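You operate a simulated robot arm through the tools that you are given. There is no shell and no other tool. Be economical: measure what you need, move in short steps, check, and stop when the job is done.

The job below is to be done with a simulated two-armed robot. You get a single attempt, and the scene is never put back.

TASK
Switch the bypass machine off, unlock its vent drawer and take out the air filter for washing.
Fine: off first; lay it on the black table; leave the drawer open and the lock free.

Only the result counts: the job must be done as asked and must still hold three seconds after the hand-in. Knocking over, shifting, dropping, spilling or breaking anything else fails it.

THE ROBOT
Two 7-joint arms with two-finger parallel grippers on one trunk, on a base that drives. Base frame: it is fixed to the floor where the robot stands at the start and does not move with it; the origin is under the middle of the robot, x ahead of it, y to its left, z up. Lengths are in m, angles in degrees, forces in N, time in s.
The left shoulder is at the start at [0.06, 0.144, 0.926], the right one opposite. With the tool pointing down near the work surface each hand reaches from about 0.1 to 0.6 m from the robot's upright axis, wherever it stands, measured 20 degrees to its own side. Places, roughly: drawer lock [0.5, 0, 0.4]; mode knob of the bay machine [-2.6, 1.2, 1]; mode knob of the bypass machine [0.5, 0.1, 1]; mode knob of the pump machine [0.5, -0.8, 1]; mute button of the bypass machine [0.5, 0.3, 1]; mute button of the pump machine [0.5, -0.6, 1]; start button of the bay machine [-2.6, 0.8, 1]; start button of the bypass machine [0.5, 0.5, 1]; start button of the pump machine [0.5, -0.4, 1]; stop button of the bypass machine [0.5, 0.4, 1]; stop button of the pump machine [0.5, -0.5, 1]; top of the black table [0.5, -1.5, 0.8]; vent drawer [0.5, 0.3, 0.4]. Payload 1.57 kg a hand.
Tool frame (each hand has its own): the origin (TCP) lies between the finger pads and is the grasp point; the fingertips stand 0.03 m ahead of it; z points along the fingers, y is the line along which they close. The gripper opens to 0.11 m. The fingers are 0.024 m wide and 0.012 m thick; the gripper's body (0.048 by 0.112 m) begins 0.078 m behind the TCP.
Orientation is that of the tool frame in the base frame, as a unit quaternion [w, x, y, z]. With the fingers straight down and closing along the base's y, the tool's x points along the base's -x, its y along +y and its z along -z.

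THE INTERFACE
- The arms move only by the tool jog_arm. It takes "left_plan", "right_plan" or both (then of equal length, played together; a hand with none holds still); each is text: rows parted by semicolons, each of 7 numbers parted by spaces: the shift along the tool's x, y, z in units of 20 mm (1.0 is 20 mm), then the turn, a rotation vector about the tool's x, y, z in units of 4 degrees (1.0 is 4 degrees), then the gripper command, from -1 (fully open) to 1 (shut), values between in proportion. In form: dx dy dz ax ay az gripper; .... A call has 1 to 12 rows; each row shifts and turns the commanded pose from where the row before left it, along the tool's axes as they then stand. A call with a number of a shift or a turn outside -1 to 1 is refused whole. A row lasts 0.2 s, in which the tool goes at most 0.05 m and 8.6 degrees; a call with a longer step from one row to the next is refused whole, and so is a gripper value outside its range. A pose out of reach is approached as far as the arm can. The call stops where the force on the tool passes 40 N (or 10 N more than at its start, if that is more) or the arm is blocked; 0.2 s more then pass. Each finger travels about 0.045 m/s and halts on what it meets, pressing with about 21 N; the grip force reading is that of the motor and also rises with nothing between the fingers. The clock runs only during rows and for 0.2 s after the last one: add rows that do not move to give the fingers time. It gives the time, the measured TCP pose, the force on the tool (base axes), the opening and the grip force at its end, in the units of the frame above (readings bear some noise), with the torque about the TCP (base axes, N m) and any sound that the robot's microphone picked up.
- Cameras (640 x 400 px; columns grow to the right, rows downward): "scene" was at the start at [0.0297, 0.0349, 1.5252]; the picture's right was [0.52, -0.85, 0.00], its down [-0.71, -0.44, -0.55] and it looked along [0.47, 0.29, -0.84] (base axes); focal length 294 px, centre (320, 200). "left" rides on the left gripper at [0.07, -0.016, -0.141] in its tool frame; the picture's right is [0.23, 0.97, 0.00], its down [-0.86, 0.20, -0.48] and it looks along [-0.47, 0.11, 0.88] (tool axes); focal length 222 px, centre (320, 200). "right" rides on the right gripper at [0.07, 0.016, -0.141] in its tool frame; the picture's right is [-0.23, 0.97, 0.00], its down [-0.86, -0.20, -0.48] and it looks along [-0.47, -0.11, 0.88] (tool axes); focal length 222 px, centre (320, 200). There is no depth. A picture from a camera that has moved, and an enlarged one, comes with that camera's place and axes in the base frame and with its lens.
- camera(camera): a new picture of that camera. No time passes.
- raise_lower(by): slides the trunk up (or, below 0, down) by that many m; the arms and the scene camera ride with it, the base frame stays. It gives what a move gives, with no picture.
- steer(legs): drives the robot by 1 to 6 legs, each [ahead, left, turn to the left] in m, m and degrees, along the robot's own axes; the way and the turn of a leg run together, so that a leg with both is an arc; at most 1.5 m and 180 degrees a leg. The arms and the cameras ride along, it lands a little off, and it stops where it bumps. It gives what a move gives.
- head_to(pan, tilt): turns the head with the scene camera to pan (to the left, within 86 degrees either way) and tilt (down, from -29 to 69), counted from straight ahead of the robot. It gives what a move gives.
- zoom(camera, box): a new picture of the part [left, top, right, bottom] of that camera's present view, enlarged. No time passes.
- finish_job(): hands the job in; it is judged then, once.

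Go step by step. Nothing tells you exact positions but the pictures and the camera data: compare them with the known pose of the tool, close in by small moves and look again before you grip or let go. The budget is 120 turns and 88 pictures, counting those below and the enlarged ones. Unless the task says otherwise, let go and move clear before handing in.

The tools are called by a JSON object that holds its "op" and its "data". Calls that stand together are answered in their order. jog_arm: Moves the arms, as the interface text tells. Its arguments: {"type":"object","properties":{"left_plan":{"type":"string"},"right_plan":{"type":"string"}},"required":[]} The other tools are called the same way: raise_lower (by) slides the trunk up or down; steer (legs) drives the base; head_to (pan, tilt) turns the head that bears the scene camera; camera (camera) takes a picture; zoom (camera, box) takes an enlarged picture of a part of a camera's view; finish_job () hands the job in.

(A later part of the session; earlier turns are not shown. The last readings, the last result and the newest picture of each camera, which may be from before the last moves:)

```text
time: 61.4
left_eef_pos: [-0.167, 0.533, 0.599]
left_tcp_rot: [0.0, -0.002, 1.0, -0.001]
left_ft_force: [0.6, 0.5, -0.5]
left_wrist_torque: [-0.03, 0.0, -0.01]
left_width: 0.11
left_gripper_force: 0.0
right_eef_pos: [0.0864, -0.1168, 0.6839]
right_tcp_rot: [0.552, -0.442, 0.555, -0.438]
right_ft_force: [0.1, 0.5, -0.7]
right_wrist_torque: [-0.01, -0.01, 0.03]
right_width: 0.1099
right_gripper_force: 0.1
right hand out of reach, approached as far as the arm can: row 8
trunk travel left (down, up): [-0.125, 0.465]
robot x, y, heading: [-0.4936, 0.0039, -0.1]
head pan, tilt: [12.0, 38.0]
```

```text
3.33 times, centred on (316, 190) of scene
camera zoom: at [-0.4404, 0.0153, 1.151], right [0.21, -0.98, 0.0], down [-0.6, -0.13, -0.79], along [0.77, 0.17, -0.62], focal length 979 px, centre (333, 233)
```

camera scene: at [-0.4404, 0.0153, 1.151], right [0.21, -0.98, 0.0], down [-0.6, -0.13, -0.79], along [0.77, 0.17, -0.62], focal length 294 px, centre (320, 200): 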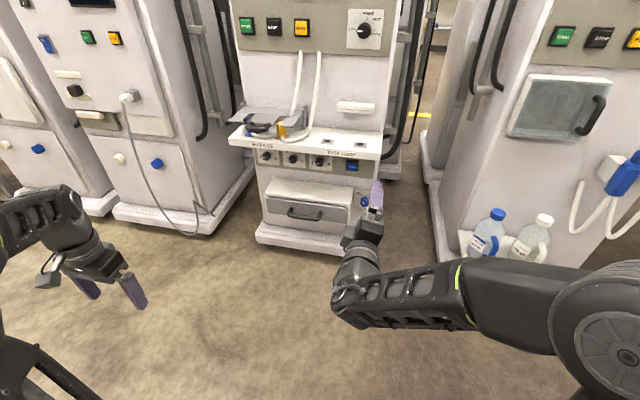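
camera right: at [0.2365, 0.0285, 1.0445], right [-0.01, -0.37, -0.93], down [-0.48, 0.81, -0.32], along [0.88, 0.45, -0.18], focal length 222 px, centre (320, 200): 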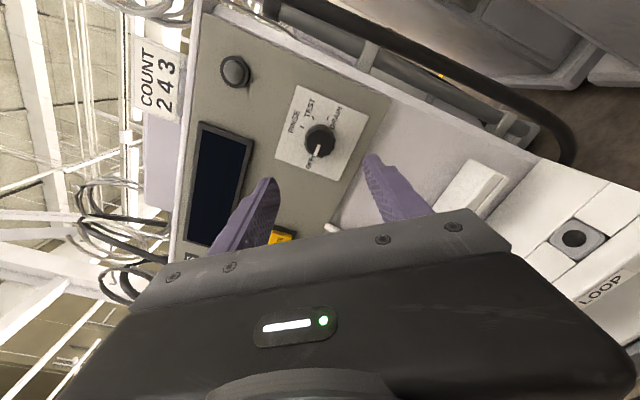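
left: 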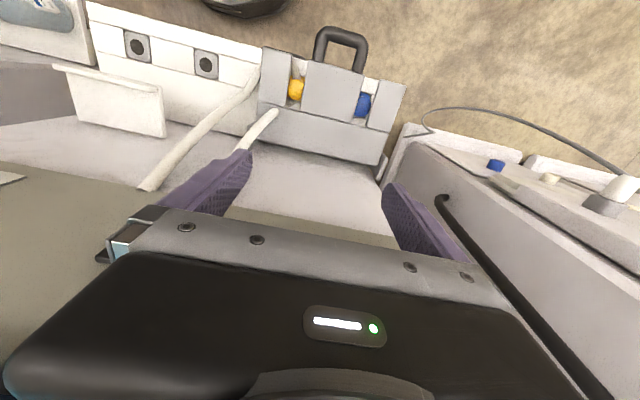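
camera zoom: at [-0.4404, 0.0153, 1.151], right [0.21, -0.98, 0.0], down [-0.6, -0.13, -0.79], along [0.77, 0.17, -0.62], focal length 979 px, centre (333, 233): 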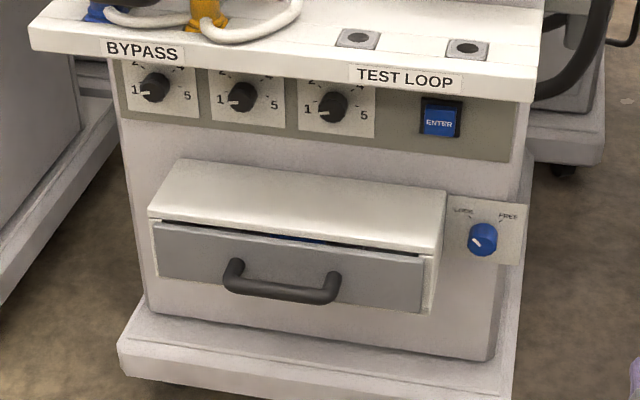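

{"op": "zoom", "data": {"camera": "scene", "box": [350, 185, 382, 215]}}

```text
13.33 times, centred on (366, 200) of scene
camera zoom: at [-0.4404, 0.0153, 1.151], right [0.21, -0.98, 0.0], down [-0.6, -0.13, -0.79], along [0.77, 0.17, -0.62], focal length 3917 px, centre (-293, 200)
```

zoom: 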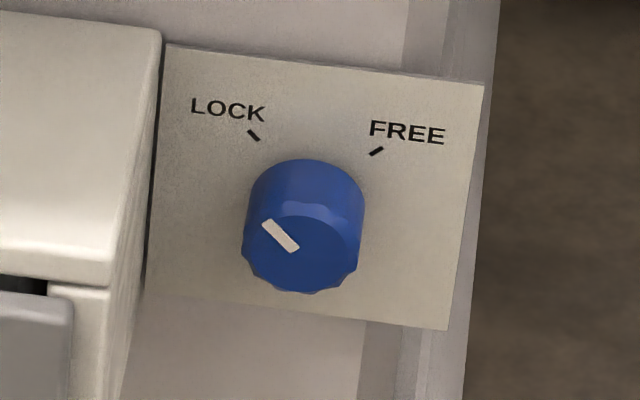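

The lock is a blue knob at LOCK (upper left); FREE is 90° clockwise, and it sits at about y 0.032, z 0.39, just right of the drawer housing. I lower the trunk and bring the right hand onto that line while still standing off.

{"op": "raise_lower", "data": {"by": -0.1}}

{"op": "jog_arm", "data": {"right_plan": "-0.425 0.95 0 0 0 0 -1;-0.425 0.95 0 0 0 0 -1;-0.425 0.95 0 0 0 0 -1;-0.425 0.95 0 0 0 0 -1;-0.425 0.95 0 0 0 0 -1;-0.425 0.95 0 0 0 0 -1;-0.425 0.95 0 0 0 0 -1;-0.425 0.95 0 0 0 0 -1;-0.425 0.95 0 0 0 0 -1;-0.425 0.95 0 0 0 0 -1;-0.425 0.95 0 0 0 0 -1;-0.425 0.95 0 0 0 0 -1"}}

{"op": "camera", "data": {"camera": "right"}}

```text
time: 62.8
left_eef_pos: [-0.1662, 0.5334, 0.5005]
left_tcp_rot: [0.001, -0.002, 1.0, -0.001]
left_ft_force: [-0.2, -0.2, 0.3]
left_wrist_torque: [-0.02, 0.01, -0.01]
left_width: 0.1099
left_gripper_force: 0.0
right_eef_pos: [0.0866, -0.1161, 0.5842]
right_tcp_rot: [0.552, -0.443, 0.555, -0.438]
right_ft_force: [-0.3, -0.8, -0.4]
right_wrist_torque: [0.01, 0.03, -0.02]
right_width: 0.1098
right_gripper_force: 0.1
trunk travel left (down, up): [-0.025, 0.565]
robot x, y, heading: [-0.4912, 0.0018, 0.0]
head pan, tilt: [12.0, 38.0]
```

```text
time: 65.3
left_eef_pos: [-0.1665, 0.5331, 0.4991]
left_tcp_rot: [0.0, -0.002, 1.0, 0.001]
left_ft_force: [-0.1, 0.0, -0.2]
left_wrist_torque: [0.03, -0.02, -0.02]
left_width: 0.1099
left_gripper_force: 0.1
right_eef_pos: [0.0835, 0.0363, 0.3852]
right_tcp_rot: [0.553, -0.442, 0.554, -0.438]
right_ft_force: [0.1, -0.1, 0.0]
right_wrist_torque: [0.01, 0.01, -0.02]
right_width: 0.1101
right_gripper_force: 0.0
trunk travel left (down, up): [-0.025, 0.565]
robot x, y, heading: [-0.4978, -0.0009, 0.2]
head pan, tilt: [12.0, 38.0]
```

```text
61 pictures are left
camera right: at [-0.0563, -0.0293, 0.3558], right [-0.01, 0.44, -0.9], down [-0.48, 0.79, 0.39], along [0.88, 0.43, 0.21], focal length 222 px, centre (320, 200)
```

right: 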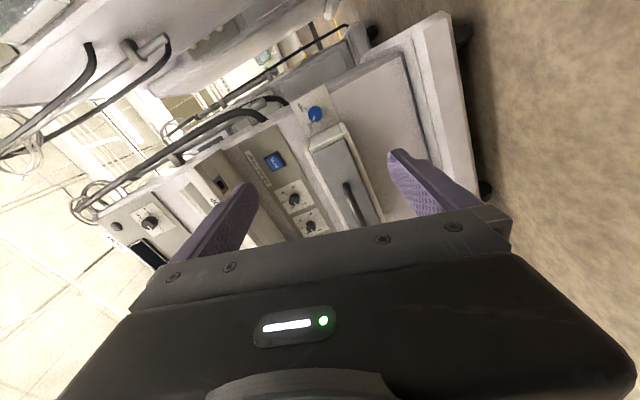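

Lock knob ≈[0.515, 0.033, 0.402]. I raise the hand to that height, drive ahead 0.27 m and look again.

{"op": "jog_arm", "data": {"right_plan": "-0.1 -0.85 0 0 0 0 -1"}}

{"op": "steer", "data": {"legs": [[0.27, 0, 0]]}}

{"op": "camera", "data": {"camera": "right"}}

{"op": "head_to", "data": {"pan": 0, "tilt": 50}}

{"op": "camera", "data": {"camera": "scene"}}

```text
time: 65.8
left_eef_pos: [-0.1676, 0.5341, 0.4981]
left_tcp_rot: [-0.001, -0.002, 1.0, -0.001]
left_ft_force: [-0.3, -0.1, -1.1]
left_wrist_torque: [0.0, 0.03, 0.01]
left_width: 0.1103
left_gripper_force: 0.0
right_eef_pos: [0.0851, 0.0327, 0.4009]
right_tcp_rot: [0.552, -0.443, 0.555, -0.438]
right_ft_force: [0.7, 0.9, 0.9]
right_wrist_torque: [-0.01, 0.02, 0.01]
right_width: 0.1101
right_gripper_force: 0.0
trunk travel left (down, up): [-0.025, 0.565]
robot x, y, heading: [-0.4966, -0.0039, 0.1]
head pan, tilt: [12.0, 38.0]
```

```text
time: 67.6
left_eef_pos: [0.0987, 0.534, 0.4995]
left_tcp_rot: [0.0, -0.001, 1.0, -0.001]
left_ft_force: [0.0, 0.2, 0.4]
left_wrist_torque: [-0.02, 0.01, -0.02]
left_width: 0.11
left_gripper_force: 0.0
right_eef_pos: [0.3497, 0.0327, 0.4014]
right_tcp_rot: [0.553, -0.443, 0.554, -0.437]
right_ft_force: [0.1, -0.5, 0.4]
right_wrist_torque: [0.03, 0.01, 0.01]
right_width: 0.11
right_gripper_force: 0.0
trunk travel left (down, up): [-0.025, 0.565]
robot x, y, heading: [-0.2322, 0.0028, 0.3]
head pan, tilt: [12.0, 38.0]
```

```text
60 pictures are left
camera right: at [0.2098, -0.0324, 0.372], right [-0.01, 0.44, -0.9], down [-0.48, 0.79, 0.39], along [0.88, 0.43, 0.2], focal length 222 px, centre (320, 200)
```

right: 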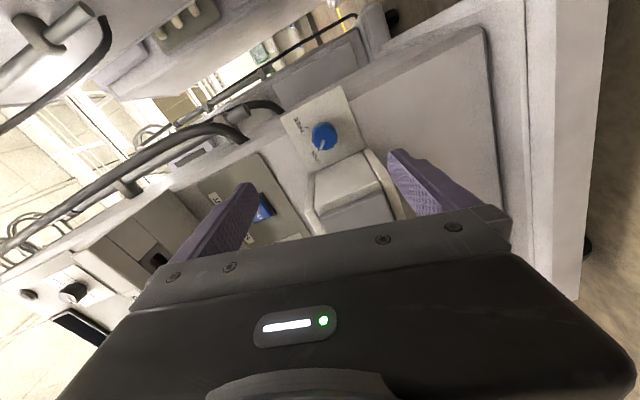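

```text
time: 68.4
left_eef_pos: [0.0992, 0.5329, 0.4987]
left_tcp_rot: [0.001, -0.001, 1.0, -0.001]
left_ft_force: [-0.1, -0.2, -1.4]
left_wrist_torque: [0.0, -0.01, 0.0]
left_width: 0.1101
left_gripper_force: 0.1
right_eef_pos: [0.3506, 0.034, 0.4019]
right_tcp_rot: [0.552, -0.442, 0.555, -0.437]
right_ft_force: [-0.3, -1.7, -0.6]
right_wrist_torque: [0.0, -0.04, 0.01]
right_width: 0.11
right_gripper_force: 0.0
trunk travel left (down, up): [-0.025, 0.565]
robot x, y, heading: [-0.2267, -0.0019, 0.2]
head pan, tilt: [0.0, 50.0]
```

```text
59 pictures are left
camera scene: at [-0.1829, -0.0019, 1.0339], right [0.0, -1.0, 0.0], down [-0.77, 0.0, -0.64], along [0.64, 0.0, -0.77], focal length 294 px, centre (320, 200)
```

scene: 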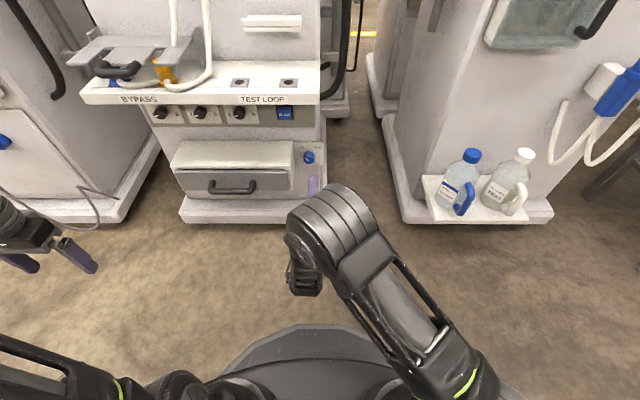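

Lock confirmed near y 0.035, z 0.403; the drawer housing sticks out to x≈0.433 and its side is 4.5 cm left of the knob, so I'll turn with the fingers near vertical, in two grips. Rolling to about −113° and advancing.

{"op": "jog_arm", "data": {"right_plan": "0 0 0 0 0 -1 -0.4;0 0 0 0 0 -1 -0.4;0 0 0 0 0 -1 -0.4;0 0 0 0 0 -1 -0.4;0 0 0 0 0 -1 -0.4;0 0 0 0 0 -1 -0.4;0 0 0 0 0 -1 -0.4;0 0 0 0 0 -1 -0.4;0 0 0 0 0 -1 -0.4"}}

{"op": "jog_arm", "data": {"right_plan": "0 0 1 0 0 0 -0.4;0 0 1 0 0 0 -0.4;0 0 1 0 0 0 -0.4;0 0 1 0 0 0 -0.4;0 0 1 0 0 0 -0.4"}}

{"op": "camera", "data": {"camera": "right"}}

```text
time: 70.4
left_eef_pos: [0.0991, 0.5331, 0.4985]
left_tcp_rot: [0.001, -0.001, 1.0, 0.001]
left_ft_force: [0.6, 0.3, 0.1]
left_wrist_torque: [0.03, 0.03, -0.01]
left_width: 0.1102
left_gripper_force: 0.1
right_eef_pos: [0.3486, 0.034, 0.4034]
right_tcp_rot: [-0.391, 0.592, -0.39, 0.587]
right_ft_force: [1.5, 0.4, -0.3]
right_wrist_torque: [-0.01, -0.02, -0.04]
right_width: 0.0769
right_gripper_force: 0.0
trunk travel left (down, up): [-0.025, 0.565]
robot x, y, heading: [-0.2274, 0.0016, -0.0]
head pan, tilt: [0.0, 50.0]
```

```text
time: 71.6
left_eef_pos: [0.0987, 0.5331, 0.4997]
left_tcp_rot: [0.0, -0.002, 1.0, 0.0]
left_ft_force: [0.5, -0.8, -0.1]
left_wrist_torque: [-0.02, -0.02, -0.04]
left_width: 0.1103
left_gripper_force: 0.1
right_eef_pos: [0.4507, 0.0328, 0.3999]
right_tcp_rot: [-0.39, 0.592, -0.39, 0.587]
right_ft_force: [-0.3, 1.1, -0.4]
right_wrist_torque: [-0.01, 0.01, -0.02]
right_width: 0.077
right_gripper_force: 0.0
trunk travel left (down, up): [-0.025, 0.565]
robot x, y, heading: [-0.2284, 0.0013, 0.0]
head pan, tilt: [0.0, 50.0]
```

```text
58 pictures are left
camera right: at [0.311, -0.0385, 0.4154], right [-0.01, -0.17, -0.99], down [-0.48, 0.86, -0.15], along [0.88, 0.47, -0.09], focal length 222 px, centre (320, 200)
```

right: 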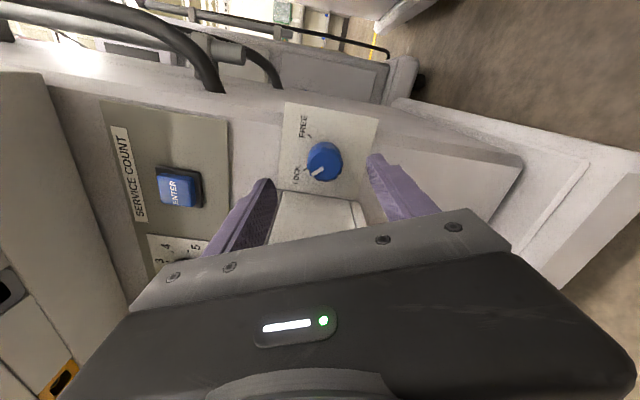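

The knob is centred between the fingers, its front at about x 0.51. I advance 5 cm and close.

{"op": "jog_arm", "data": {"right_plan": "0 0.05 0.85 0 0 0 -0.4;0 0 0.85 0 0 0 -0.4;0 0 0.85 0 0 0 -0.4;0 0 0 0 0 0 0.2;0 0 0 0 0 0 0.2;0 0 0 0 0 0 1;0 0 0 0 0 0 1;0 0 0 0 0 0 1"}}

{"op": "camera", "data": {"camera": "right"}}

```text
time: 73.4
left_eef_pos: [0.0993, 0.5323, 0.499]
left_tcp_rot: [-0.001, -0.001, 1.0, 0.0]
left_ft_force: [-0.5, -0.3, -0.7]
left_wrist_torque: [0.03, 0.03, 0.0]
left_width: 0.1102
left_gripper_force: 0.0
right_eef_pos: [0.5015, 0.0332, 0.3981]
right_tcp_rot: [-0.388, 0.594, -0.392, 0.586]
right_ft_force: [0.1, -5.1, -13.6]
right_wrist_torque: [-0.07, 0.13, 0.22]
right_width: 0.0352
right_gripper_force: 35.6
trunk travel left (down, up): [-0.025, 0.565]
robot x, y, heading: [-0.2276, -0.0024, 0.3]
head pan, tilt: [0.0, 50.0]
```

```text
57 pictures are left
camera right: at [0.3612, -0.0389, 0.4122], right [-0.01, -0.17, -0.98], down [-0.48, 0.86, -0.14], along [0.88, 0.47, -0.09], focal length 222 px, centre (320, 200)
```

right: 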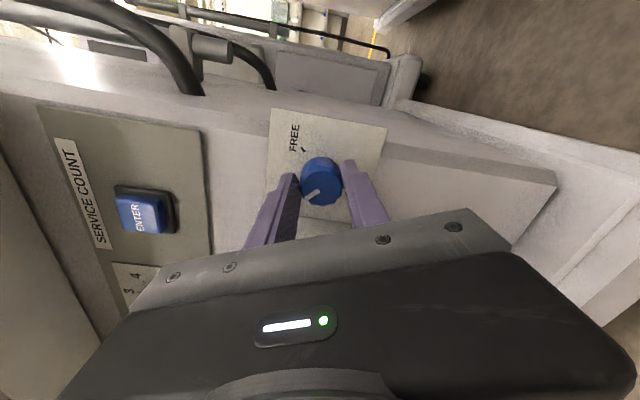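

Gripped. I relax the vertical offset and turn clockwise 48°.

{"op": "jog_arm", "data": {"right_plan": "0 0.2 0 0 0 1 1;0 0 0 0 0 1 1;0 0 0 0 0 1 1;0 0 0 0 0 1 1;0 0 0 0 0 1 1;0 0 0 0 0 1 1;0 0 0 0 0 1 1;0 0 0 0 0 1 1;0 0 0 0 0 1 1;0 0 0 0 0 1 1;0 0 0 0 0 1 1;0 0 0 0 0 1 1"}}

{"op": "camera", "data": {"camera": "right"}}

```text
time: 76.0
left_eef_pos: [0.0992, 0.5335, 0.4986]
left_tcp_rot: [-0.001, -0.002, 1.0, 0.0]
left_ft_force: [-0.5, -0.2, 0.2]
left_wrist_torque: [0.0, -0.01, -0.01]
left_width: 0.11
left_gripper_force: 0.0
right_eef_pos: [0.5012, 0.0343, 0.3941]
right_tcp_rot: [0.594, -0.383, 0.599, -0.376]
right_ft_force: [-3.0, 7.9, -15.1]
right_wrist_torque: [-0.09, -0.27, 0.65]
right_width: 0.0354
right_gripper_force: 42.5
trunk travel left (down, up): [-0.025, 0.565]
robot x, y, heading: [-0.2313, 0.0002, 0.1]
head pan, tilt: [0.0, 50.0]
```

```text
56 pictures are left
camera right: at [0.3606, -0.0252, 0.3518], right [-0.01, 0.62, -0.79], down [-0.48, 0.69, 0.55], along [0.88, 0.38, 0.29], focal length 222 px, centre (320, 200)
```

right: 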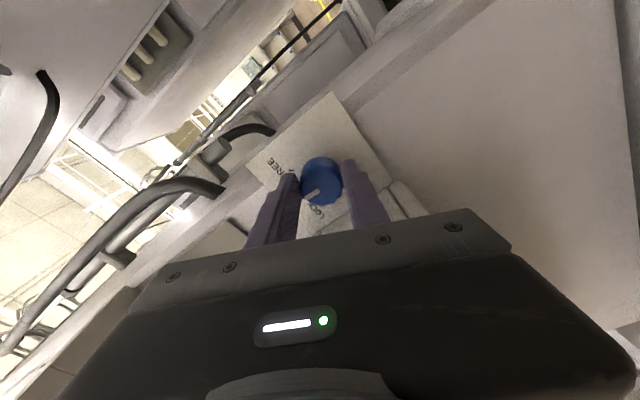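

It turns with the knob half-way. I correct the height by 5 mm and continue, watching the force.

{"op": "jog_arm", "data": {"right_plan": "0.1 0.23 0 0 0 1 1;0 0 0 0 0 1 1;0 0 0 0 0 1 1;0 0 0 0 0 1 1;0 0 0 0 0 1 1"}}

{"op": "camera", "data": {"camera": "right"}}

```text
time: 77.2
left_eef_pos: [0.0991, 0.5337, 0.4996]
left_tcp_rot: [0.0, -0.002, 1.0, 0.0]
left_ft_force: [0.7, 0.0, 0.5]
left_wrist_torque: [0.01, 0.02, 0.0]
left_width: 0.1101
left_gripper_force: 0.1
right_eef_pos: [0.5011, 0.0336, 0.3916]
right_tcp_rot: [0.652, -0.273, 0.654, -0.268]
right_ft_force: [-2.8, 17.6, -1.8]
right_wrist_torque: [-0.07, -0.73, 0.6]
right_width: 0.0353
right_gripper_force: 42.6
trunk travel left (down, up): [-0.025, 0.565]
robot x, y, heading: [-0.2289, 0.004, -0.1]
head pan, tilt: [0.0, 50.0]
```

```text
55 pictures are left
camera right: at [0.3608, -0.0058, 0.3328], right [-0.01, 0.85, -0.53], down [-0.48, 0.46, 0.75], along [0.88, 0.26, 0.4], focal length 222 px, centre (320, 200)
```

right: 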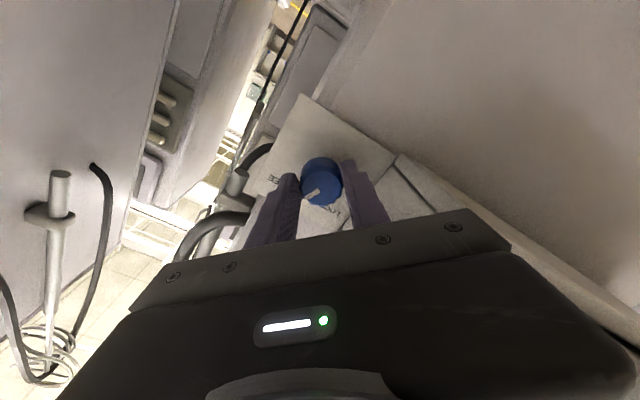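

{"op": "jog_arm", "data": {"right_plan": "-0.2 0.2 0 0 0 1 1;0 0 0 0 0 1 1;0 0 0 0 0 1 1;0 0 0 0 0 1 1;0 0 0 0 0 1 1;0 0 0 0 0 0.6 1"}}

{"op": "camera", "data": {"camera": "right"}}

```text
time: 78.6
left_eef_pos: [0.0983, 0.5328, 0.4986]
left_tcp_rot: [0.0, -0.001, 1.0, -0.001]
left_ft_force: [0.0, -0.7, 0.2]
left_wrist_torque: [-0.03, -0.01, 0.0]
left_width: 0.1103
left_gripper_force: 0.1
right_eef_pos: [0.5021, 0.0353, 0.3916]
right_tcp_rot: [0.691, -0.138, 0.696, -0.138]
right_ft_force: [-11.4, -8.8, 4.5]
right_wrist_torque: [-0.68, -0.28, -0.62]
right_width: 0.0351
right_gripper_force: 42.7
trunk travel left (down, up): [-0.025, 0.565]
robot x, y, heading: [-0.2321, -0.0002, 0.1]
head pan, tilt: [0.0, 50.0]
```

```text
54 pictures are left
camera right: at [0.3607, 0.0229, 0.3222], right [0.0, 0.99, -0.16], down [-0.47, 0.14, 0.87], along [0.88, 0.08, 0.47], focal length 222 px, centre (320, 200)
```

right: 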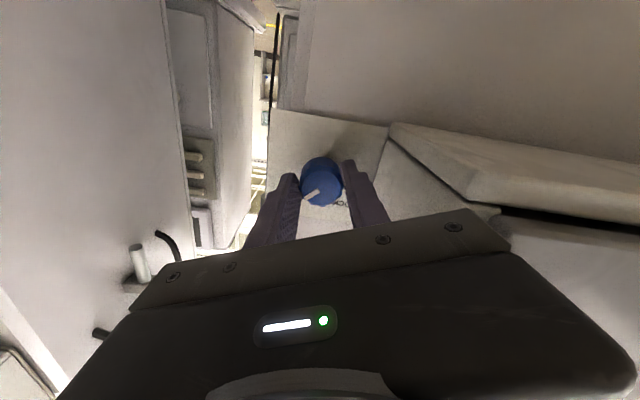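

About 91° turned and it resists, so it's at the stop. I open slightly and back straight out to check.

{"op": "jog_arm", "data": {"right_plan": "0 0 0 0 0 0 0;0 0 0 0 0 0 0;0 0 -0.5 0 0 0 0;0 0 -1 0 0 0 0;0 0 -1 0 0 0 0;0 0 -1 0 0 0 0;0 0 -1 0 0 0 0;0 0 -1 0 0 0 0;0 0 -1 0 0 0 0;0 0 -1 0 0 0 0;0 0 -1 0 0 0 0"}}

{"op": "zoom", "data": {"camera": "scene", "box": [150, 80, 342, 200]}}

{"op": "zoom", "data": {"camera": "scene", "box": [290, 140, 330, 170]}}

```text
time: 81.0
left_eef_pos: [0.0985, 0.5324, 0.4981]
left_tcp_rot: [-0.001, -0.002, 1.0, 0.0]
left_ft_force: [-0.5, 0.9, 1.2]
left_wrist_torque: [0.03, -0.01, 0.0]
left_width: 0.1099
left_gripper_force: 0.0
right_eef_pos: [0.3308, 0.0362, 0.3913]
right_tcp_rot: [0.691, -0.139, 0.696, -0.138]
right_ft_force: [0.0, 0.3, -0.2]
right_wrist_torque: [-0.02, 0.01, 0.04]
right_width: 0.055
right_gripper_force: 0.1
trunk travel left (down, up): [-0.025, 0.565]
robot x, y, heading: [-0.228, -0.0008, -0.3]
head pan, tilt: [0.0, 50.0]
```

```text
3.33 times, centred on (246, 140) of scene
camera zoom: at [-0.1828, -0.0019, 1.0338], right [0.0, -1.0, 0.0], down [-0.77, 0.0, -0.64], along [0.64, 0.0, -0.77], focal length 979 px, centre (567, 400)
```

zoom: 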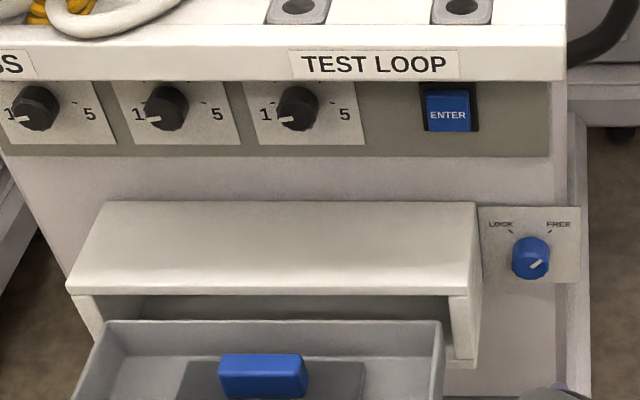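

```text
13.33 times, centred on (310, 155) of scene
camera zoom: at [-0.1828, -0.0019, 1.0338], right [0.0, -1.0, 0.0], down [-0.77, 0.0, -0.64], along [0.64, 0.0, -0.77], focal length 3917 px, centre (453, 800)
```

zoom: 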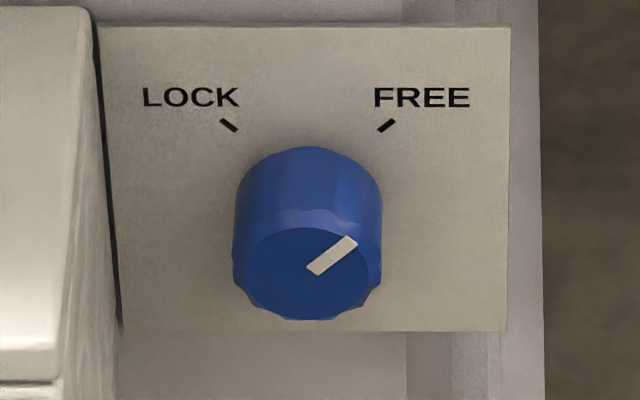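

The lock is at FREE and the drawer has sprung open, showing a filter with a blue grip. Let me see the whole.

{"op": "camera", "data": {"camera": "scene"}}

{"op": "zoom", "data": {"camera": "scene", "box": [160, 150, 320, 250]}}

```text
51 pictures are left
camera scene: at [-0.1828, -0.0019, 1.0338], right [0.0, -1.0, 0.0], down [-0.77, 0.0, -0.64], along [0.64, 0.0, -0.77], focal length 294 px, centre (320, 200)
```

scene: 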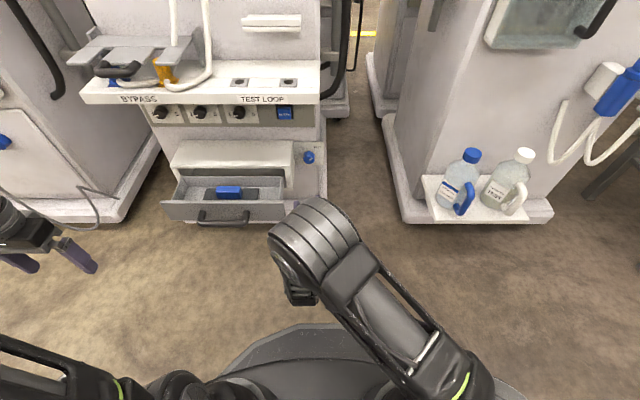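

```text
4.00 times, centred on (240, 200) of scene
camera zoom: at [-0.1828, -0.0019, 1.0338], right [0.0, -1.0, 0.0], down [-0.77, 0.0, -0.64], along [0.64, 0.0, -0.77], focal length 1175 px, centre (640, 200)
```

zoom: 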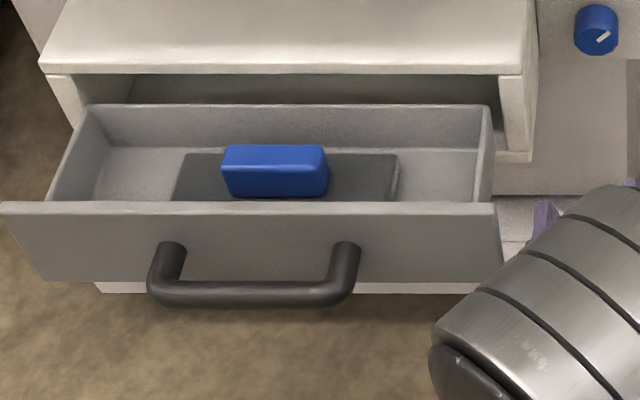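

The filter's blue grip is about [0.41, 0.27, 0.37] with its slab flat in the drawer. I move the right hand out of the way, drive a little closer, and bring the left hand (pointing down) above it.

{"op": "jog_arm", "data": {"right_plan": "0.4 -0.95 0 0 0 0 -0.5;0.4 -0.95 0 0 0 0 -0.5;0.4 -0.95 0 0 0 0 -0.5;0.4 -0.95 0 0 0 0 -0.5;0.4 -0.95 0 0 0 0 -0.5;0.4 -0.95 0 0 0 0 -0.5", "left_plan": "-1 -1 0 0 0 0 -1;-1 -1 0 0 0 0 -1;-1 -1 0 0 0 0 -1;-1 -1 0 0 0 0 -1;-1 -1 0 0 0 0 -1;-1 -1 0 0 0 0 -1"}}

{"op": "steer", "data": {"legs": [[0.06, 0, 0]]}}

{"op": "camera", "data": {"camera": "left"}}

```text
time: 82.4
left_eef_pos: [0.2167, 0.4148, 0.4987]
left_tcp_rot: [0.0, -0.002, 1.0, 0.0]
left_ft_force: [-0.2, 0.6, 0.4]
left_wrist_torque: [0.0, -0.05, -0.01]
left_width: 0.11
left_gripper_force: 0.1
right_eef_pos: [0.3447, -0.0715, 0.4016]
right_tcp_rot: [0.689, -0.141, 0.697, -0.138]
right_ft_force: [-0.9, -0.2, 0.2]
right_wrist_torque: [-0.01, 0.0, -0.03]
right_width: 0.0825
right_gripper_force: 0.0
right hand out of reach, approached as far as the arm can: row 5, 6
trunk travel left (down, up): [-0.025, 0.565]
robot x, y, heading: [-0.2307, -0.0013, 0.3]
head pan, tilt: [0.0, 50.0]
```

```text
time: 83.3
left_eef_pos: [0.2761, 0.4139, 0.4999]
left_tcp_rot: [0.0, -0.001, 1.0, 0.0]
left_ft_force: [-0.8, 0.4, -0.3]
left_wrist_torque: [-0.01, 0.0, 0.02]
left_width: 0.1098
left_gripper_force: 0.0
right_eef_pos: [0.4043, -0.0714, 0.4014]
right_tcp_rot: [0.689, -0.14, 0.697, -0.139]
right_ft_force: [-0.3, 0.5, -0.2]
right_wrist_torque: [0.0, 0.0, -0.02]
right_width: 0.0826
right_gripper_force: 0.1
trunk travel left (down, up): [-0.025, 0.565]
robot x, y, heading: [-0.1702, -0.0011, 0.3]
head pan, tilt: [0.0, 50.0]
```

```text
49 pictures are left
camera left: at [0.209, 0.3978, 0.6407], right [-0.23, 0.97, 0.0], down [0.85, 0.2, 0.48], along [0.47, 0.11, -0.88], focal length 222 px, centre (320, 200)
```

left: 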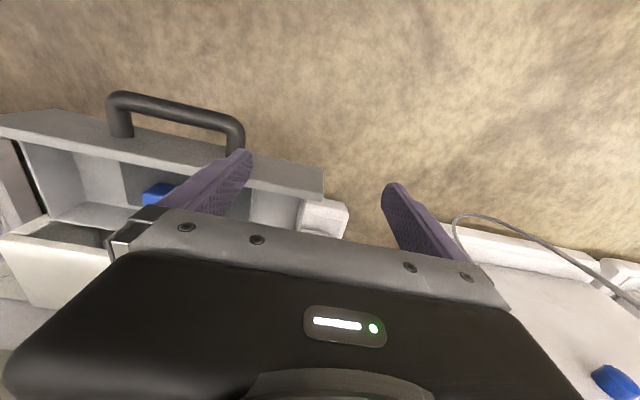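

I'll keep closing along y (block ≈85 mm wide, no yaw needed). Moving over the block.

{"op": "jog_arm", "data": {"left_plan": "-0.6 -1 0 0 0 0 -1;-0.6 -1 0 0 0 0 -1;-0.6 -1 0 0 0 0 -1;-0.6 -1 0 0 0 0 -1;-0.6 -1 0 0 0 0 -1;-0.6 -1 0 0 0 0 -1;-0.4 -0.8 0 0 0 0 -1"}}

{"op": "camera", "data": {"camera": "left"}}

{"op": "camera", "data": {"camera": "scene"}}

```text
time: 84.9
left_eef_pos: [0.3564, 0.2771, 0.5]
left_tcp_rot: [0.0, -0.001, 1.0, 0.0]
left_ft_force: [-0.5, 0.8, 0.7]
left_wrist_torque: [-0.04, -0.01, -0.02]
left_width: 0.1099
left_gripper_force: 0.1
right_eef_pos: [0.405, -0.0714, 0.4016]
right_tcp_rot: [0.689, -0.14, 0.697, -0.137]
right_ft_force: [-0.6, -0.8, 0.1]
right_wrist_torque: [-0.02, -0.01, -0.04]
right_width: 0.0824
right_gripper_force: 0.1
trunk travel left (down, up): [-0.025, 0.565]
robot x, y, heading: [-0.1717, 0.0019, 0.3]
head pan, tilt: [0.0, 50.0]
```

```text
48 pictures are left
camera left: at [0.2884, 0.2604, 0.6405], right [-0.23, 0.97, 0.0], down [0.85, 0.2, 0.48], along [0.47, 0.11, -0.88], focal length 222 px, centre (320, 200)
```

left: 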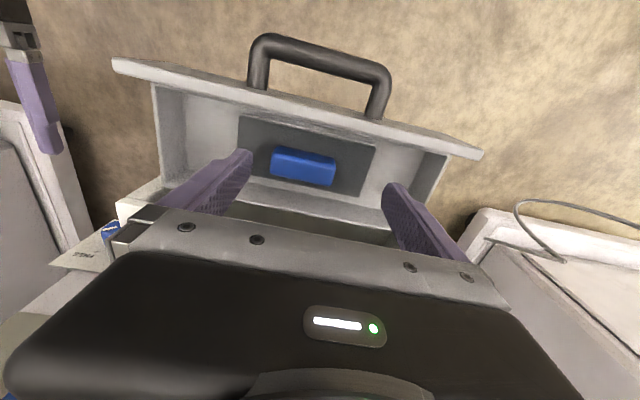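

```text
47 pictures are left
camera scene: at [-0.1241, -0.0018, 1.0338], right [0.0, -1.0, 0.0], down [-0.77, 0.0, -0.64], along [0.64, 0.0, -0.77], focal length 294 px, centre (320, 200)
```

scene: 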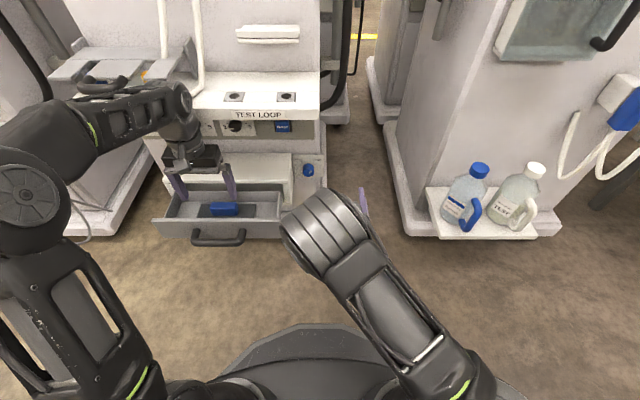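

Two views put the block's top centre at about [0.372, 0.261, 0.41]. I centre above it and descend part way.

{"op": "jog_arm", "data": {"left_plan": "-0.78 -0.8 0 0 0 0 -1;0 0 1 0 0 0 -1;0 0 1 0 0 0 -1;0 0 0.5 0 0 0 -1"}}

{"op": "camera", "data": {"camera": "left"}}

{"op": "zoom", "data": {"camera": "scene", "box": [150, 150, 310, 250]}}

```text
time: 85.9
left_eef_pos: [0.3669, 0.2646, 0.4666]
left_tcp_rot: [0.016, -0.003, 1.0, -0.001]
left_ft_force: [0.2, 0.3, -0.4]
left_wrist_torque: [-0.02, -0.01, -0.03]
left_width: 0.1102
left_gripper_force: 0.0
right_eef_pos: [0.4001, -0.0723, 0.4102]
right_tcp_rot: [0.695, -0.138, 0.693, -0.137]
right_ft_force: [-0.6, -0.8, -0.9]
right_wrist_torque: [-0.01, -0.03, -0.01]
right_width: 0.0825
right_gripper_force: 0.0
trunk travel left (down, up): [-0.025, 0.565]
robot x, y, heading: [-0.1745, 0.002, 0.4]
head pan, tilt: [0.0, 50.0]
```

```text
46 pictures are left
camera left: at [0.2959, 0.247, 0.6064], right [-0.23, 0.97, -0.01], down [0.84, 0.2, 0.51], along [0.49, 0.11, -0.86], focal length 222 px, centre (320, 200)
```

left: 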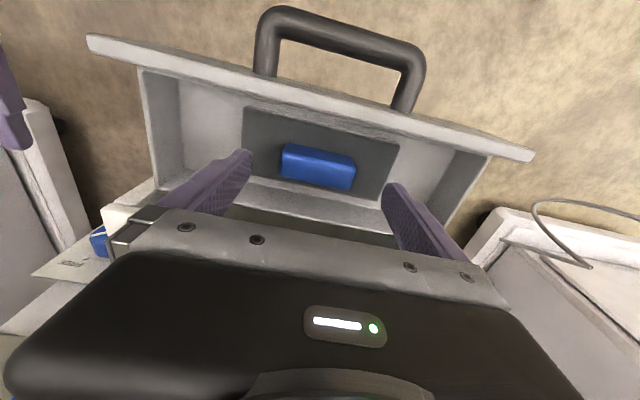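

```text
4.00 times, centred on (230, 200) of scene
camera zoom: at [-0.1383, -0.0042, 1.035], right [0.0, -1.0, 0.0], down [-0.76, 0.0, -0.65], along [0.65, 0.0, -0.76], focal length 1175 px, centre (680, 200)
```

zoom: 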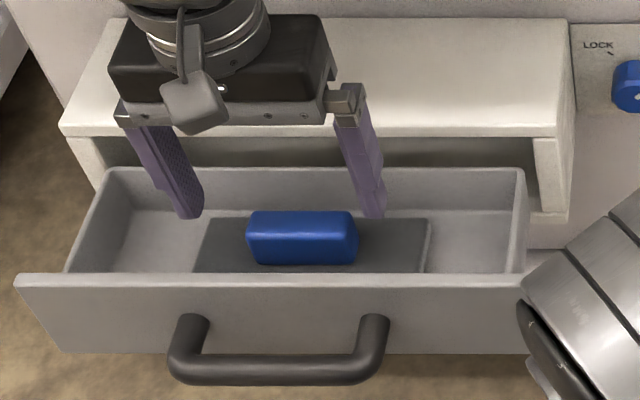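

The robot seems to have tilted back slightly – some part of the left arm may be pressing on something. I lift the hand back up at once and look.

{"op": "jog_arm", "data": {"left_plan": "0 0 -1 0 0 0 -1;0 0 -1 0 0 0 -1"}}

{"op": "head_to", "data": {"pan": 25, "tilt": 50}}

{"op": "camera", "data": {"camera": "scene"}}

```text
time: 86.7
left_eef_pos: [0.3466, 0.264, 0.4703]
left_tcp_rot: [-0.032, 0.001, 0.999, 0.0]
left_ft_force: [-0.5, -0.4, 0.0]
left_wrist_torque: [0.01, 0.0, -0.03]
left_width: 0.11
left_gripper_force: 0.0
right_eef_pos: [0.4025, -0.0705, 0.4045]
right_tcp_rot: [0.691, -0.14, 0.696, -0.138]
right_ft_force: [-0.3, -0.6, -0.6]
right_wrist_torque: [-0.02, -0.01, 0.02]
right_width: 0.0828
right_gripper_force: 0.1
trunk travel left (down, up): [-0.025, 0.565]
robot x, y, heading: [-0.1705, -0.0043, 0.4]
head pan, tilt: [0.0, 50.0]
stopped in row 2 (left hand): the arm was blocked; the commanded pose is now the measured one
```

```text
time: 87.6
left_eef_pos: [0.3485, 0.2641, 0.4703]
left_tcp_rot: [-0.03, 0.001, 1.0, 0.0]
left_ft_force: [-0.5, 0.5, 0.2]
left_wrist_torque: [0.0, 0.0, -0.01]
left_width: 0.1099
left_gripper_force: 0.1
right_eef_pos: [0.4019, -0.069, 0.4037]
right_tcp_rot: [0.691, -0.142, 0.695, -0.138]
right_ft_force: [-0.5, 0.4, -0.2]
right_wrist_torque: [0.03, -0.01, -0.02]
right_width: 0.0825
right_gripper_force: 0.1
trunk travel left (down, up): [-0.025, 0.565]
robot x, y, heading: [-0.1712, 0.0006, 0.4]
head pan, tilt: [25.0, 50.0]
```

```text
44 pictures are left
camera scene: at [-0.1362, 0.0314, 1.0339], right [0.43, -0.9, 0.0], down [-0.69, -0.33, -0.65], along [0.58, 0.27, -0.76], focal length 294 px, centre (320, 200)
```

scene: 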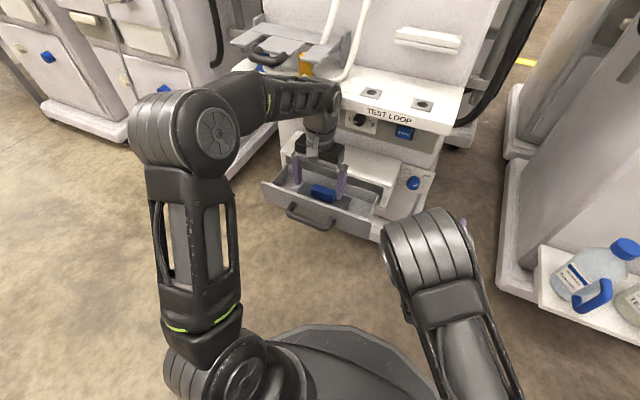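

The shelf front stands at x≈0.42, z≈0.67, so the upright wrist is touching it. I back the hand away from the shelf, then I'll approach with the hand tilted forward ~30°.

{"op": "jog_arm", "data": {"left_plan": "0.5 0 0 0 0 0 -1;1 0 0 0 0 0 -1;1 0 0 0 0 0 -1"}}

{"op": "camera", "data": {"camera": "scene"}}

```text
time: 88.4
left_eef_pos: [0.303, 0.2643, 0.4726]
left_tcp_rot: [-0.03, 0.002, 1.0, 0.0]
left_ft_force: [0.2, -0.9, -0.9]
left_wrist_torque: [0.02, 0.0, 0.0]
left_width: 0.1101
left_gripper_force: 0.0
right_eef_pos: [0.4045, -0.0716, 0.4013]
right_tcp_rot: [0.689, -0.14, 0.697, -0.139]
right_ft_force: [0.0, -0.7, -1.0]
right_wrist_torque: [-0.02, 0.0, 0.01]
right_width: 0.0824
right_gripper_force: 0.0
trunk travel left (down, up): [-0.025, 0.565]
robot x, y, heading: [-0.1678, 0.0001, 0.3]
head pan, tilt: [25.0, 50.0]
```

```text
43 pictures are left
camera scene: at [-0.1317, 0.0305, 1.0339], right [0.43, -0.9, 0.0], down [-0.69, -0.33, -0.64], along [0.58, 0.27, -0.77], focal length 294 px, centre (320, 200)
```

scene: 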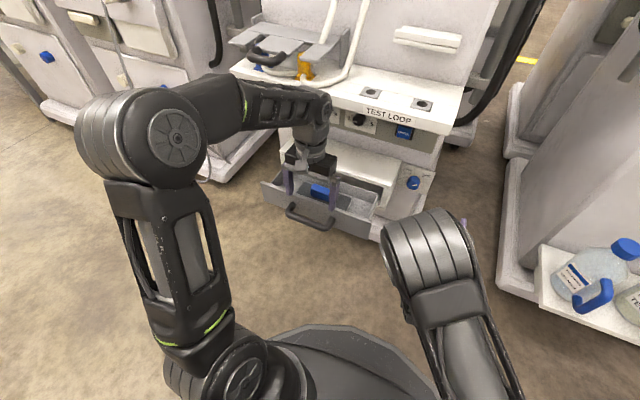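

The robot is straight again and nothing has moved. Now I tilt the left hand forward about 35°.

{"op": "jog_arm", "data": {"left_plan": "0 0 -0.5 0 -0.95 0 -1;0 0 0 0 -0.95 0 -1;0 0 0 0 -0.95 0 -1;0 0 0 0 -0.95 0 -1;0 0 0 0 -0.95 0 -1;0 0 0 0 -0.95 0 -1;0 0 0 0 -0.95 0 -1;0 0 0 0 -0.95 0 -1;0 0 0 0 -0.95 0 -1;0 0 0 0 -0.95 0 -1"}}

{"op": "camera", "data": {"camera": "left"}}

{"op": "camera", "data": {"camera": "scene"}}

```text
time: 90.6
left_eef_pos: [0.3024, 0.2626, 0.4839]
left_tcp_rot: [0.298, 0.001, 0.955, 0.0]
left_ft_force: [-0.2, 0.5, 0.7]
left_wrist_torque: [0.0, 0.02, 0.0]
left_width: 0.1101
left_gripper_force: 0.1
right_eef_pos: [0.4043, -0.0695, 0.4016]
right_tcp_rot: [0.689, -0.141, 0.697, -0.138]
right_ft_force: [0.1, 0.0, -0.5]
right_wrist_torque: [0.02, -0.01, -0.03]
right_width: 0.0825
right_gripper_force: 0.0
trunk travel left (down, up): [-0.025, 0.565]
robot x, y, heading: [-0.169, 0.0003, 0.2]
head pan, tilt: [25.0, 50.0]
```

```text
42 pictures are left
camera left: at [0.1666, 0.2467, 0.5613], right [-0.18, 0.97, -0.13], down [0.43, 0.2, 0.88], along [0.88, 0.11, -0.46], focal length 222 px, centre (320, 200)
```

left: 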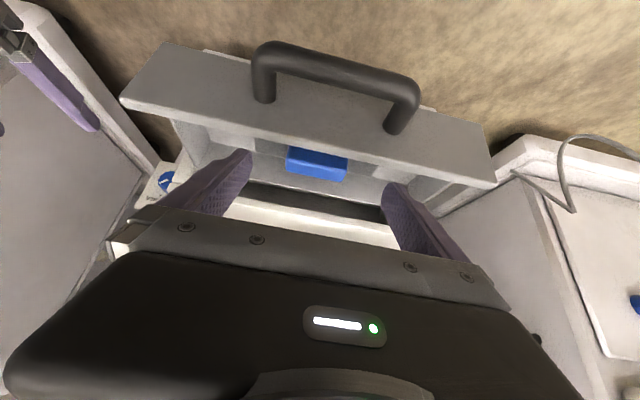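

```text
41 pictures are left
camera scene: at [-0.1321, 0.0305, 1.0338], right [0.43, -0.9, 0.0], down [-0.69, -0.33, -0.64], along [0.58, 0.27, -0.77], focal length 294 px, centre (320, 200)
```

scene: 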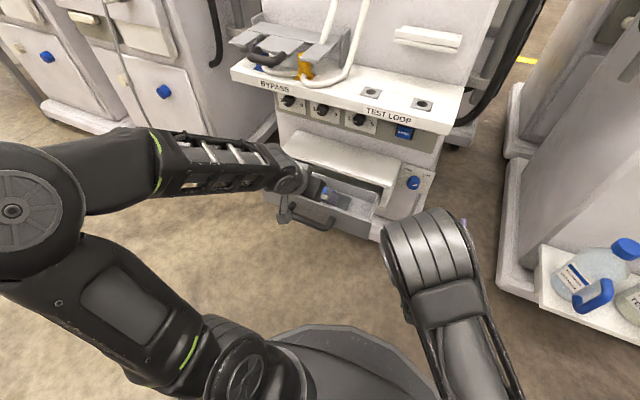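

Block centre ≈[0.375, 0.262], top ≈0.41, drawer front wall top ≈[0.317, z 0.432]. The tilted fingers pass behind that wall with ~18 mm clearance; I descend along the finger axis part way and check.

{"op": "jog_arm", "data": {"left_plan": "-0.6 0 0 0 0 0 -1;0 0 1 0 0 0 -1;0 0 1 0 0 0 -1;0 0 0.8 0 0 0 -1"}}

{"op": "camera", "data": {"camera": "left"}}

{"op": "zoom", "data": {"camera": "scene", "box": [240, 130, 400, 240]}}

```text
time: 91.6
left_eef_pos: [0.3442, 0.2624, 0.4442]
left_tcp_rot: [0.297, 0.001, 0.955, 0.0]
left_ft_force: [0.4, -0.3, -0.3]
left_wrist_torque: [0.02, 0.03, -0.01]
left_width: 0.1102
left_gripper_force: 0.1
right_eef_pos: [0.404, -0.0696, 0.4027]
right_tcp_rot: [0.689, -0.141, 0.697, -0.137]
right_ft_force: [-0.5, -0.1, -0.5]
right_wrist_torque: [-0.03, 0.02, -0.02]
right_width: 0.0824
right_gripper_force: 0.1
trunk travel left (down, up): [-0.025, 0.565]
robot x, y, heading: [-0.1715, 0.0026, 0.1]
head pan, tilt: [25.0, 50.0]
```

```text
40 pictures are left
camera left: at [0.208, 0.2459, 0.5211], right [-0.18, 0.97, -0.13], down [0.43, 0.2, 0.88], along [0.88, 0.11, -0.46], focal length 222 px, centre (320, 200)
```

left: 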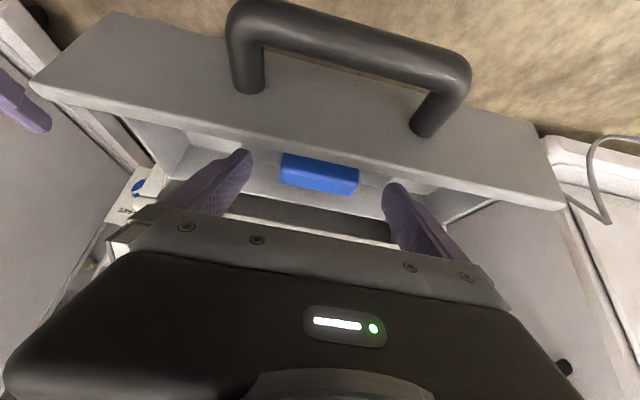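

```text
3.64 times, centred on (320, 185) of scene
camera zoom: at [-0.1322, 0.0305, 1.0338], right [0.43, -0.9, 0.0], down [-0.69, -0.33, -0.64], along [0.58, 0.27, -0.77], focal length 1068 px, centre (320, 254)
```

zoom: 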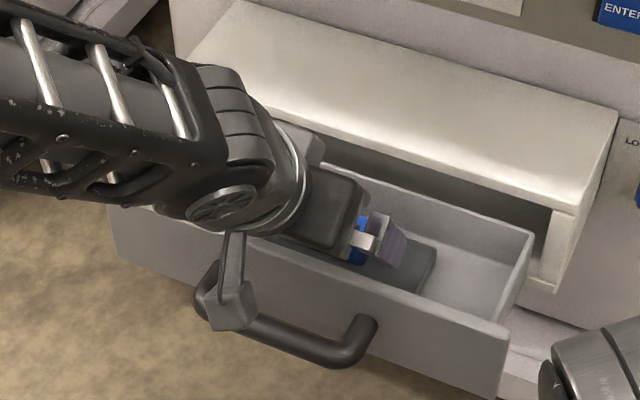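

Centred on the block. I descend the remaining 4 cm in small steps.

{"op": "jog_arm", "data": {"left_plan": "0 0 0.7 0 0 0 -1;0 0 0.7 0 0 0 -1;0 0 0.5 0 0 0 -1"}}

{"op": "camera", "data": {"camera": "left"}}

{"op": "zoom", "data": {"camera": "scene", "box": [280, 140, 380, 210]}}

```text
time: 92.4
left_eef_pos: [0.3673, 0.2618, 0.4174]
left_tcp_rot: [0.301, 0.001, 0.954, -0.001]
left_ft_force: [-0.6, 0.0, 17.5]
left_wrist_torque: [-0.04, -0.12, 0.13]
left_width: 0.1101
left_gripper_force: 0.1
right_eef_pos: [0.4032, -0.0706, 0.4032]
right_tcp_rot: [0.69, -0.14, 0.697, -0.137]
right_ft_force: [0.4, 0.8, -1.4]
right_wrist_torque: [0.0, -0.02, -0.05]
right_width: 0.0828
right_gripper_force: 0.0
trunk travel left (down, up): [-0.025, 0.565]
robot x, y, heading: [-0.1727, -0.0031, 0.5]
head pan, tilt: [25.0, 50.0]
```

```text
38 pictures are left
camera left: at [0.2307, 0.2457, 0.4933], right [-0.18, 0.97, -0.13], down [0.43, 0.2, 0.88], along [0.89, 0.11, -0.45], focal length 222 px, centre (320, 200)
```

left: 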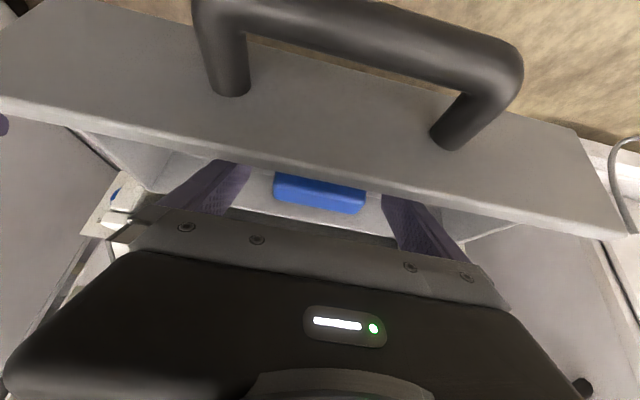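

```text
5.71 times, centred on (330, 175) of scene
camera zoom: at [-0.1331, 0.0301, 1.0343], right [0.43, -0.9, 0.0], down [-0.69, -0.33, -0.64], along [0.58, 0.27, -0.77], focal length 1679 px, centre (263, 343)
```

zoom: 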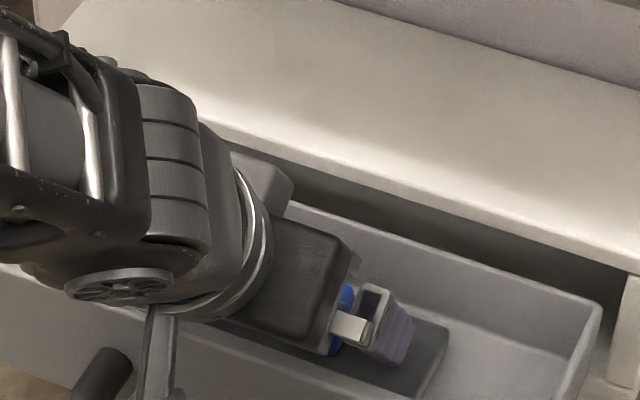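

The fingertips touched the slab (force up 17 N). I lift about 4 mm and close on the block.

{"op": "jog_arm", "data": {"left_plan": "-0.1 0 -0.2 0 0 0 -1;0 0 -0.1 0 0 0 0;0 0 0 0 0 0 0.2;0 0 0 0 0 0 0.5;0 0 0 0 0 0 1;0 0 0 0 0 0 1;0 0 0 0 0 0 1"}}

{"op": "camera", "data": {"camera": "left"}}

```text
time: 94.0
left_eef_pos: [0.3639, 0.263, 0.4176]
left_tcp_rot: [0.298, 0.001, 0.955, 0.0]
left_ft_force: [0.4, -0.3, 1.0]
left_wrist_torque: [0.03, 0.0, 0.01]
left_width: 0.069
left_gripper_force: 20.6
right_eef_pos: [0.4045, -0.0705, 0.4021]
right_tcp_rot: [0.689, -0.142, 0.697, -0.136]
right_ft_force: [1.0, 0.6, 0.5]
right_wrist_torque: [-0.01, 0.02, 0.05]
right_width: 0.0827
right_gripper_force: 0.1
trunk travel left (down, up): [-0.025, 0.565]
robot x, y, heading: [-0.1728, 0.0021, 0.2]
head pan, tilt: [25.0, 50.0]
```

```text
36 pictures are left
camera left: at [0.2281, 0.2463, 0.4959], right [-0.18, 0.97, -0.13], down [0.43, 0.2, 0.88], along [0.88, 0.11, -0.46], focal length 222 px, centre (320, 200)
```

left: 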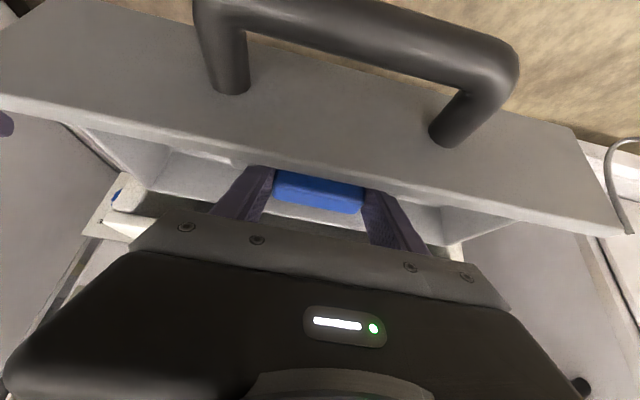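

Gripped (69 mm). I lift straight up 8 cm.

{"op": "jog_arm", "data": {"left_plan": "-0.285 0 -0.41 0 0 0 1;-0.569 0 -0.822 0 0 0 1;-0.569 0 -0.822 0 0 0 1;-0.569 0 -0.822 0 0 0 1;-0.569 0 -0.822 0 0 0 1"}}

{"op": "camera", "data": {"camera": "scene"}}

{"op": "camera", "data": {"camera": "left"}}

```text
time: 95.2
left_eef_pos: [0.3616, 0.2634, 0.507]
left_tcp_rot: [0.297, 0.001, 0.955, -0.001]
left_ft_force: [-0.2, 0.7, 0.9]
left_wrist_torque: [0.02, 0.01, -0.01]
left_width: 0.0001
left_gripper_force: 21.2
right_eef_pos: [0.4045, -0.0695, 0.4016]
right_tcp_rot: [0.69, -0.14, 0.697, -0.138]
right_ft_force: [0.5, -0.1, 0.1]
right_wrist_torque: [-0.02, -0.03, -0.02]
right_width: 0.0823
right_gripper_force: 0.1
trunk travel left (down, up): [-0.025, 0.565]
robot x, y, heading: [-0.1716, -0.0003, 0.4]
head pan, tilt: [25.0, 50.0]
```

```text
35 pictures are left
camera scene: at [-0.132, 0.0306, 1.0338], right [0.43, -0.9, 0.0], down [-0.69, -0.33, -0.64], along [0.58, 0.27, -0.77], focal length 294 px, centre (320, 200)
```

scene: 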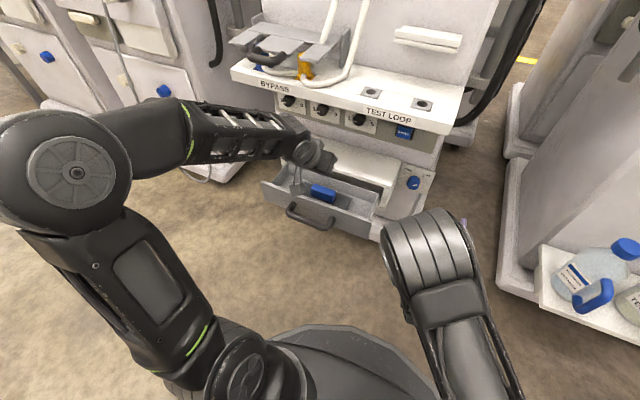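

```text
34 pictures are left
camera left: at [0.2261, 0.247, 0.5845], right [-0.18, 0.97, -0.13], down [0.43, 0.2, 0.88], along [0.88, 0.11, -0.46], focal length 222 px, centre (320, 200)
```

left: 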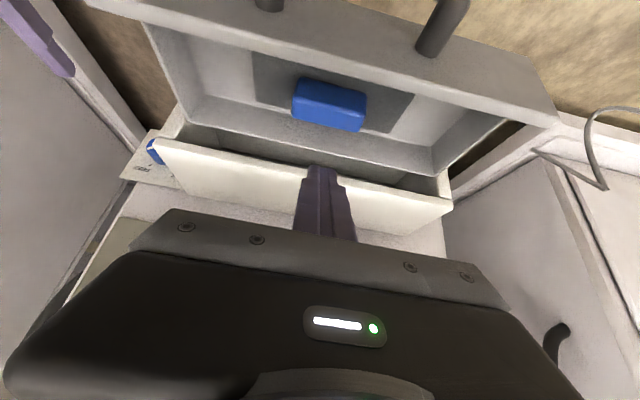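

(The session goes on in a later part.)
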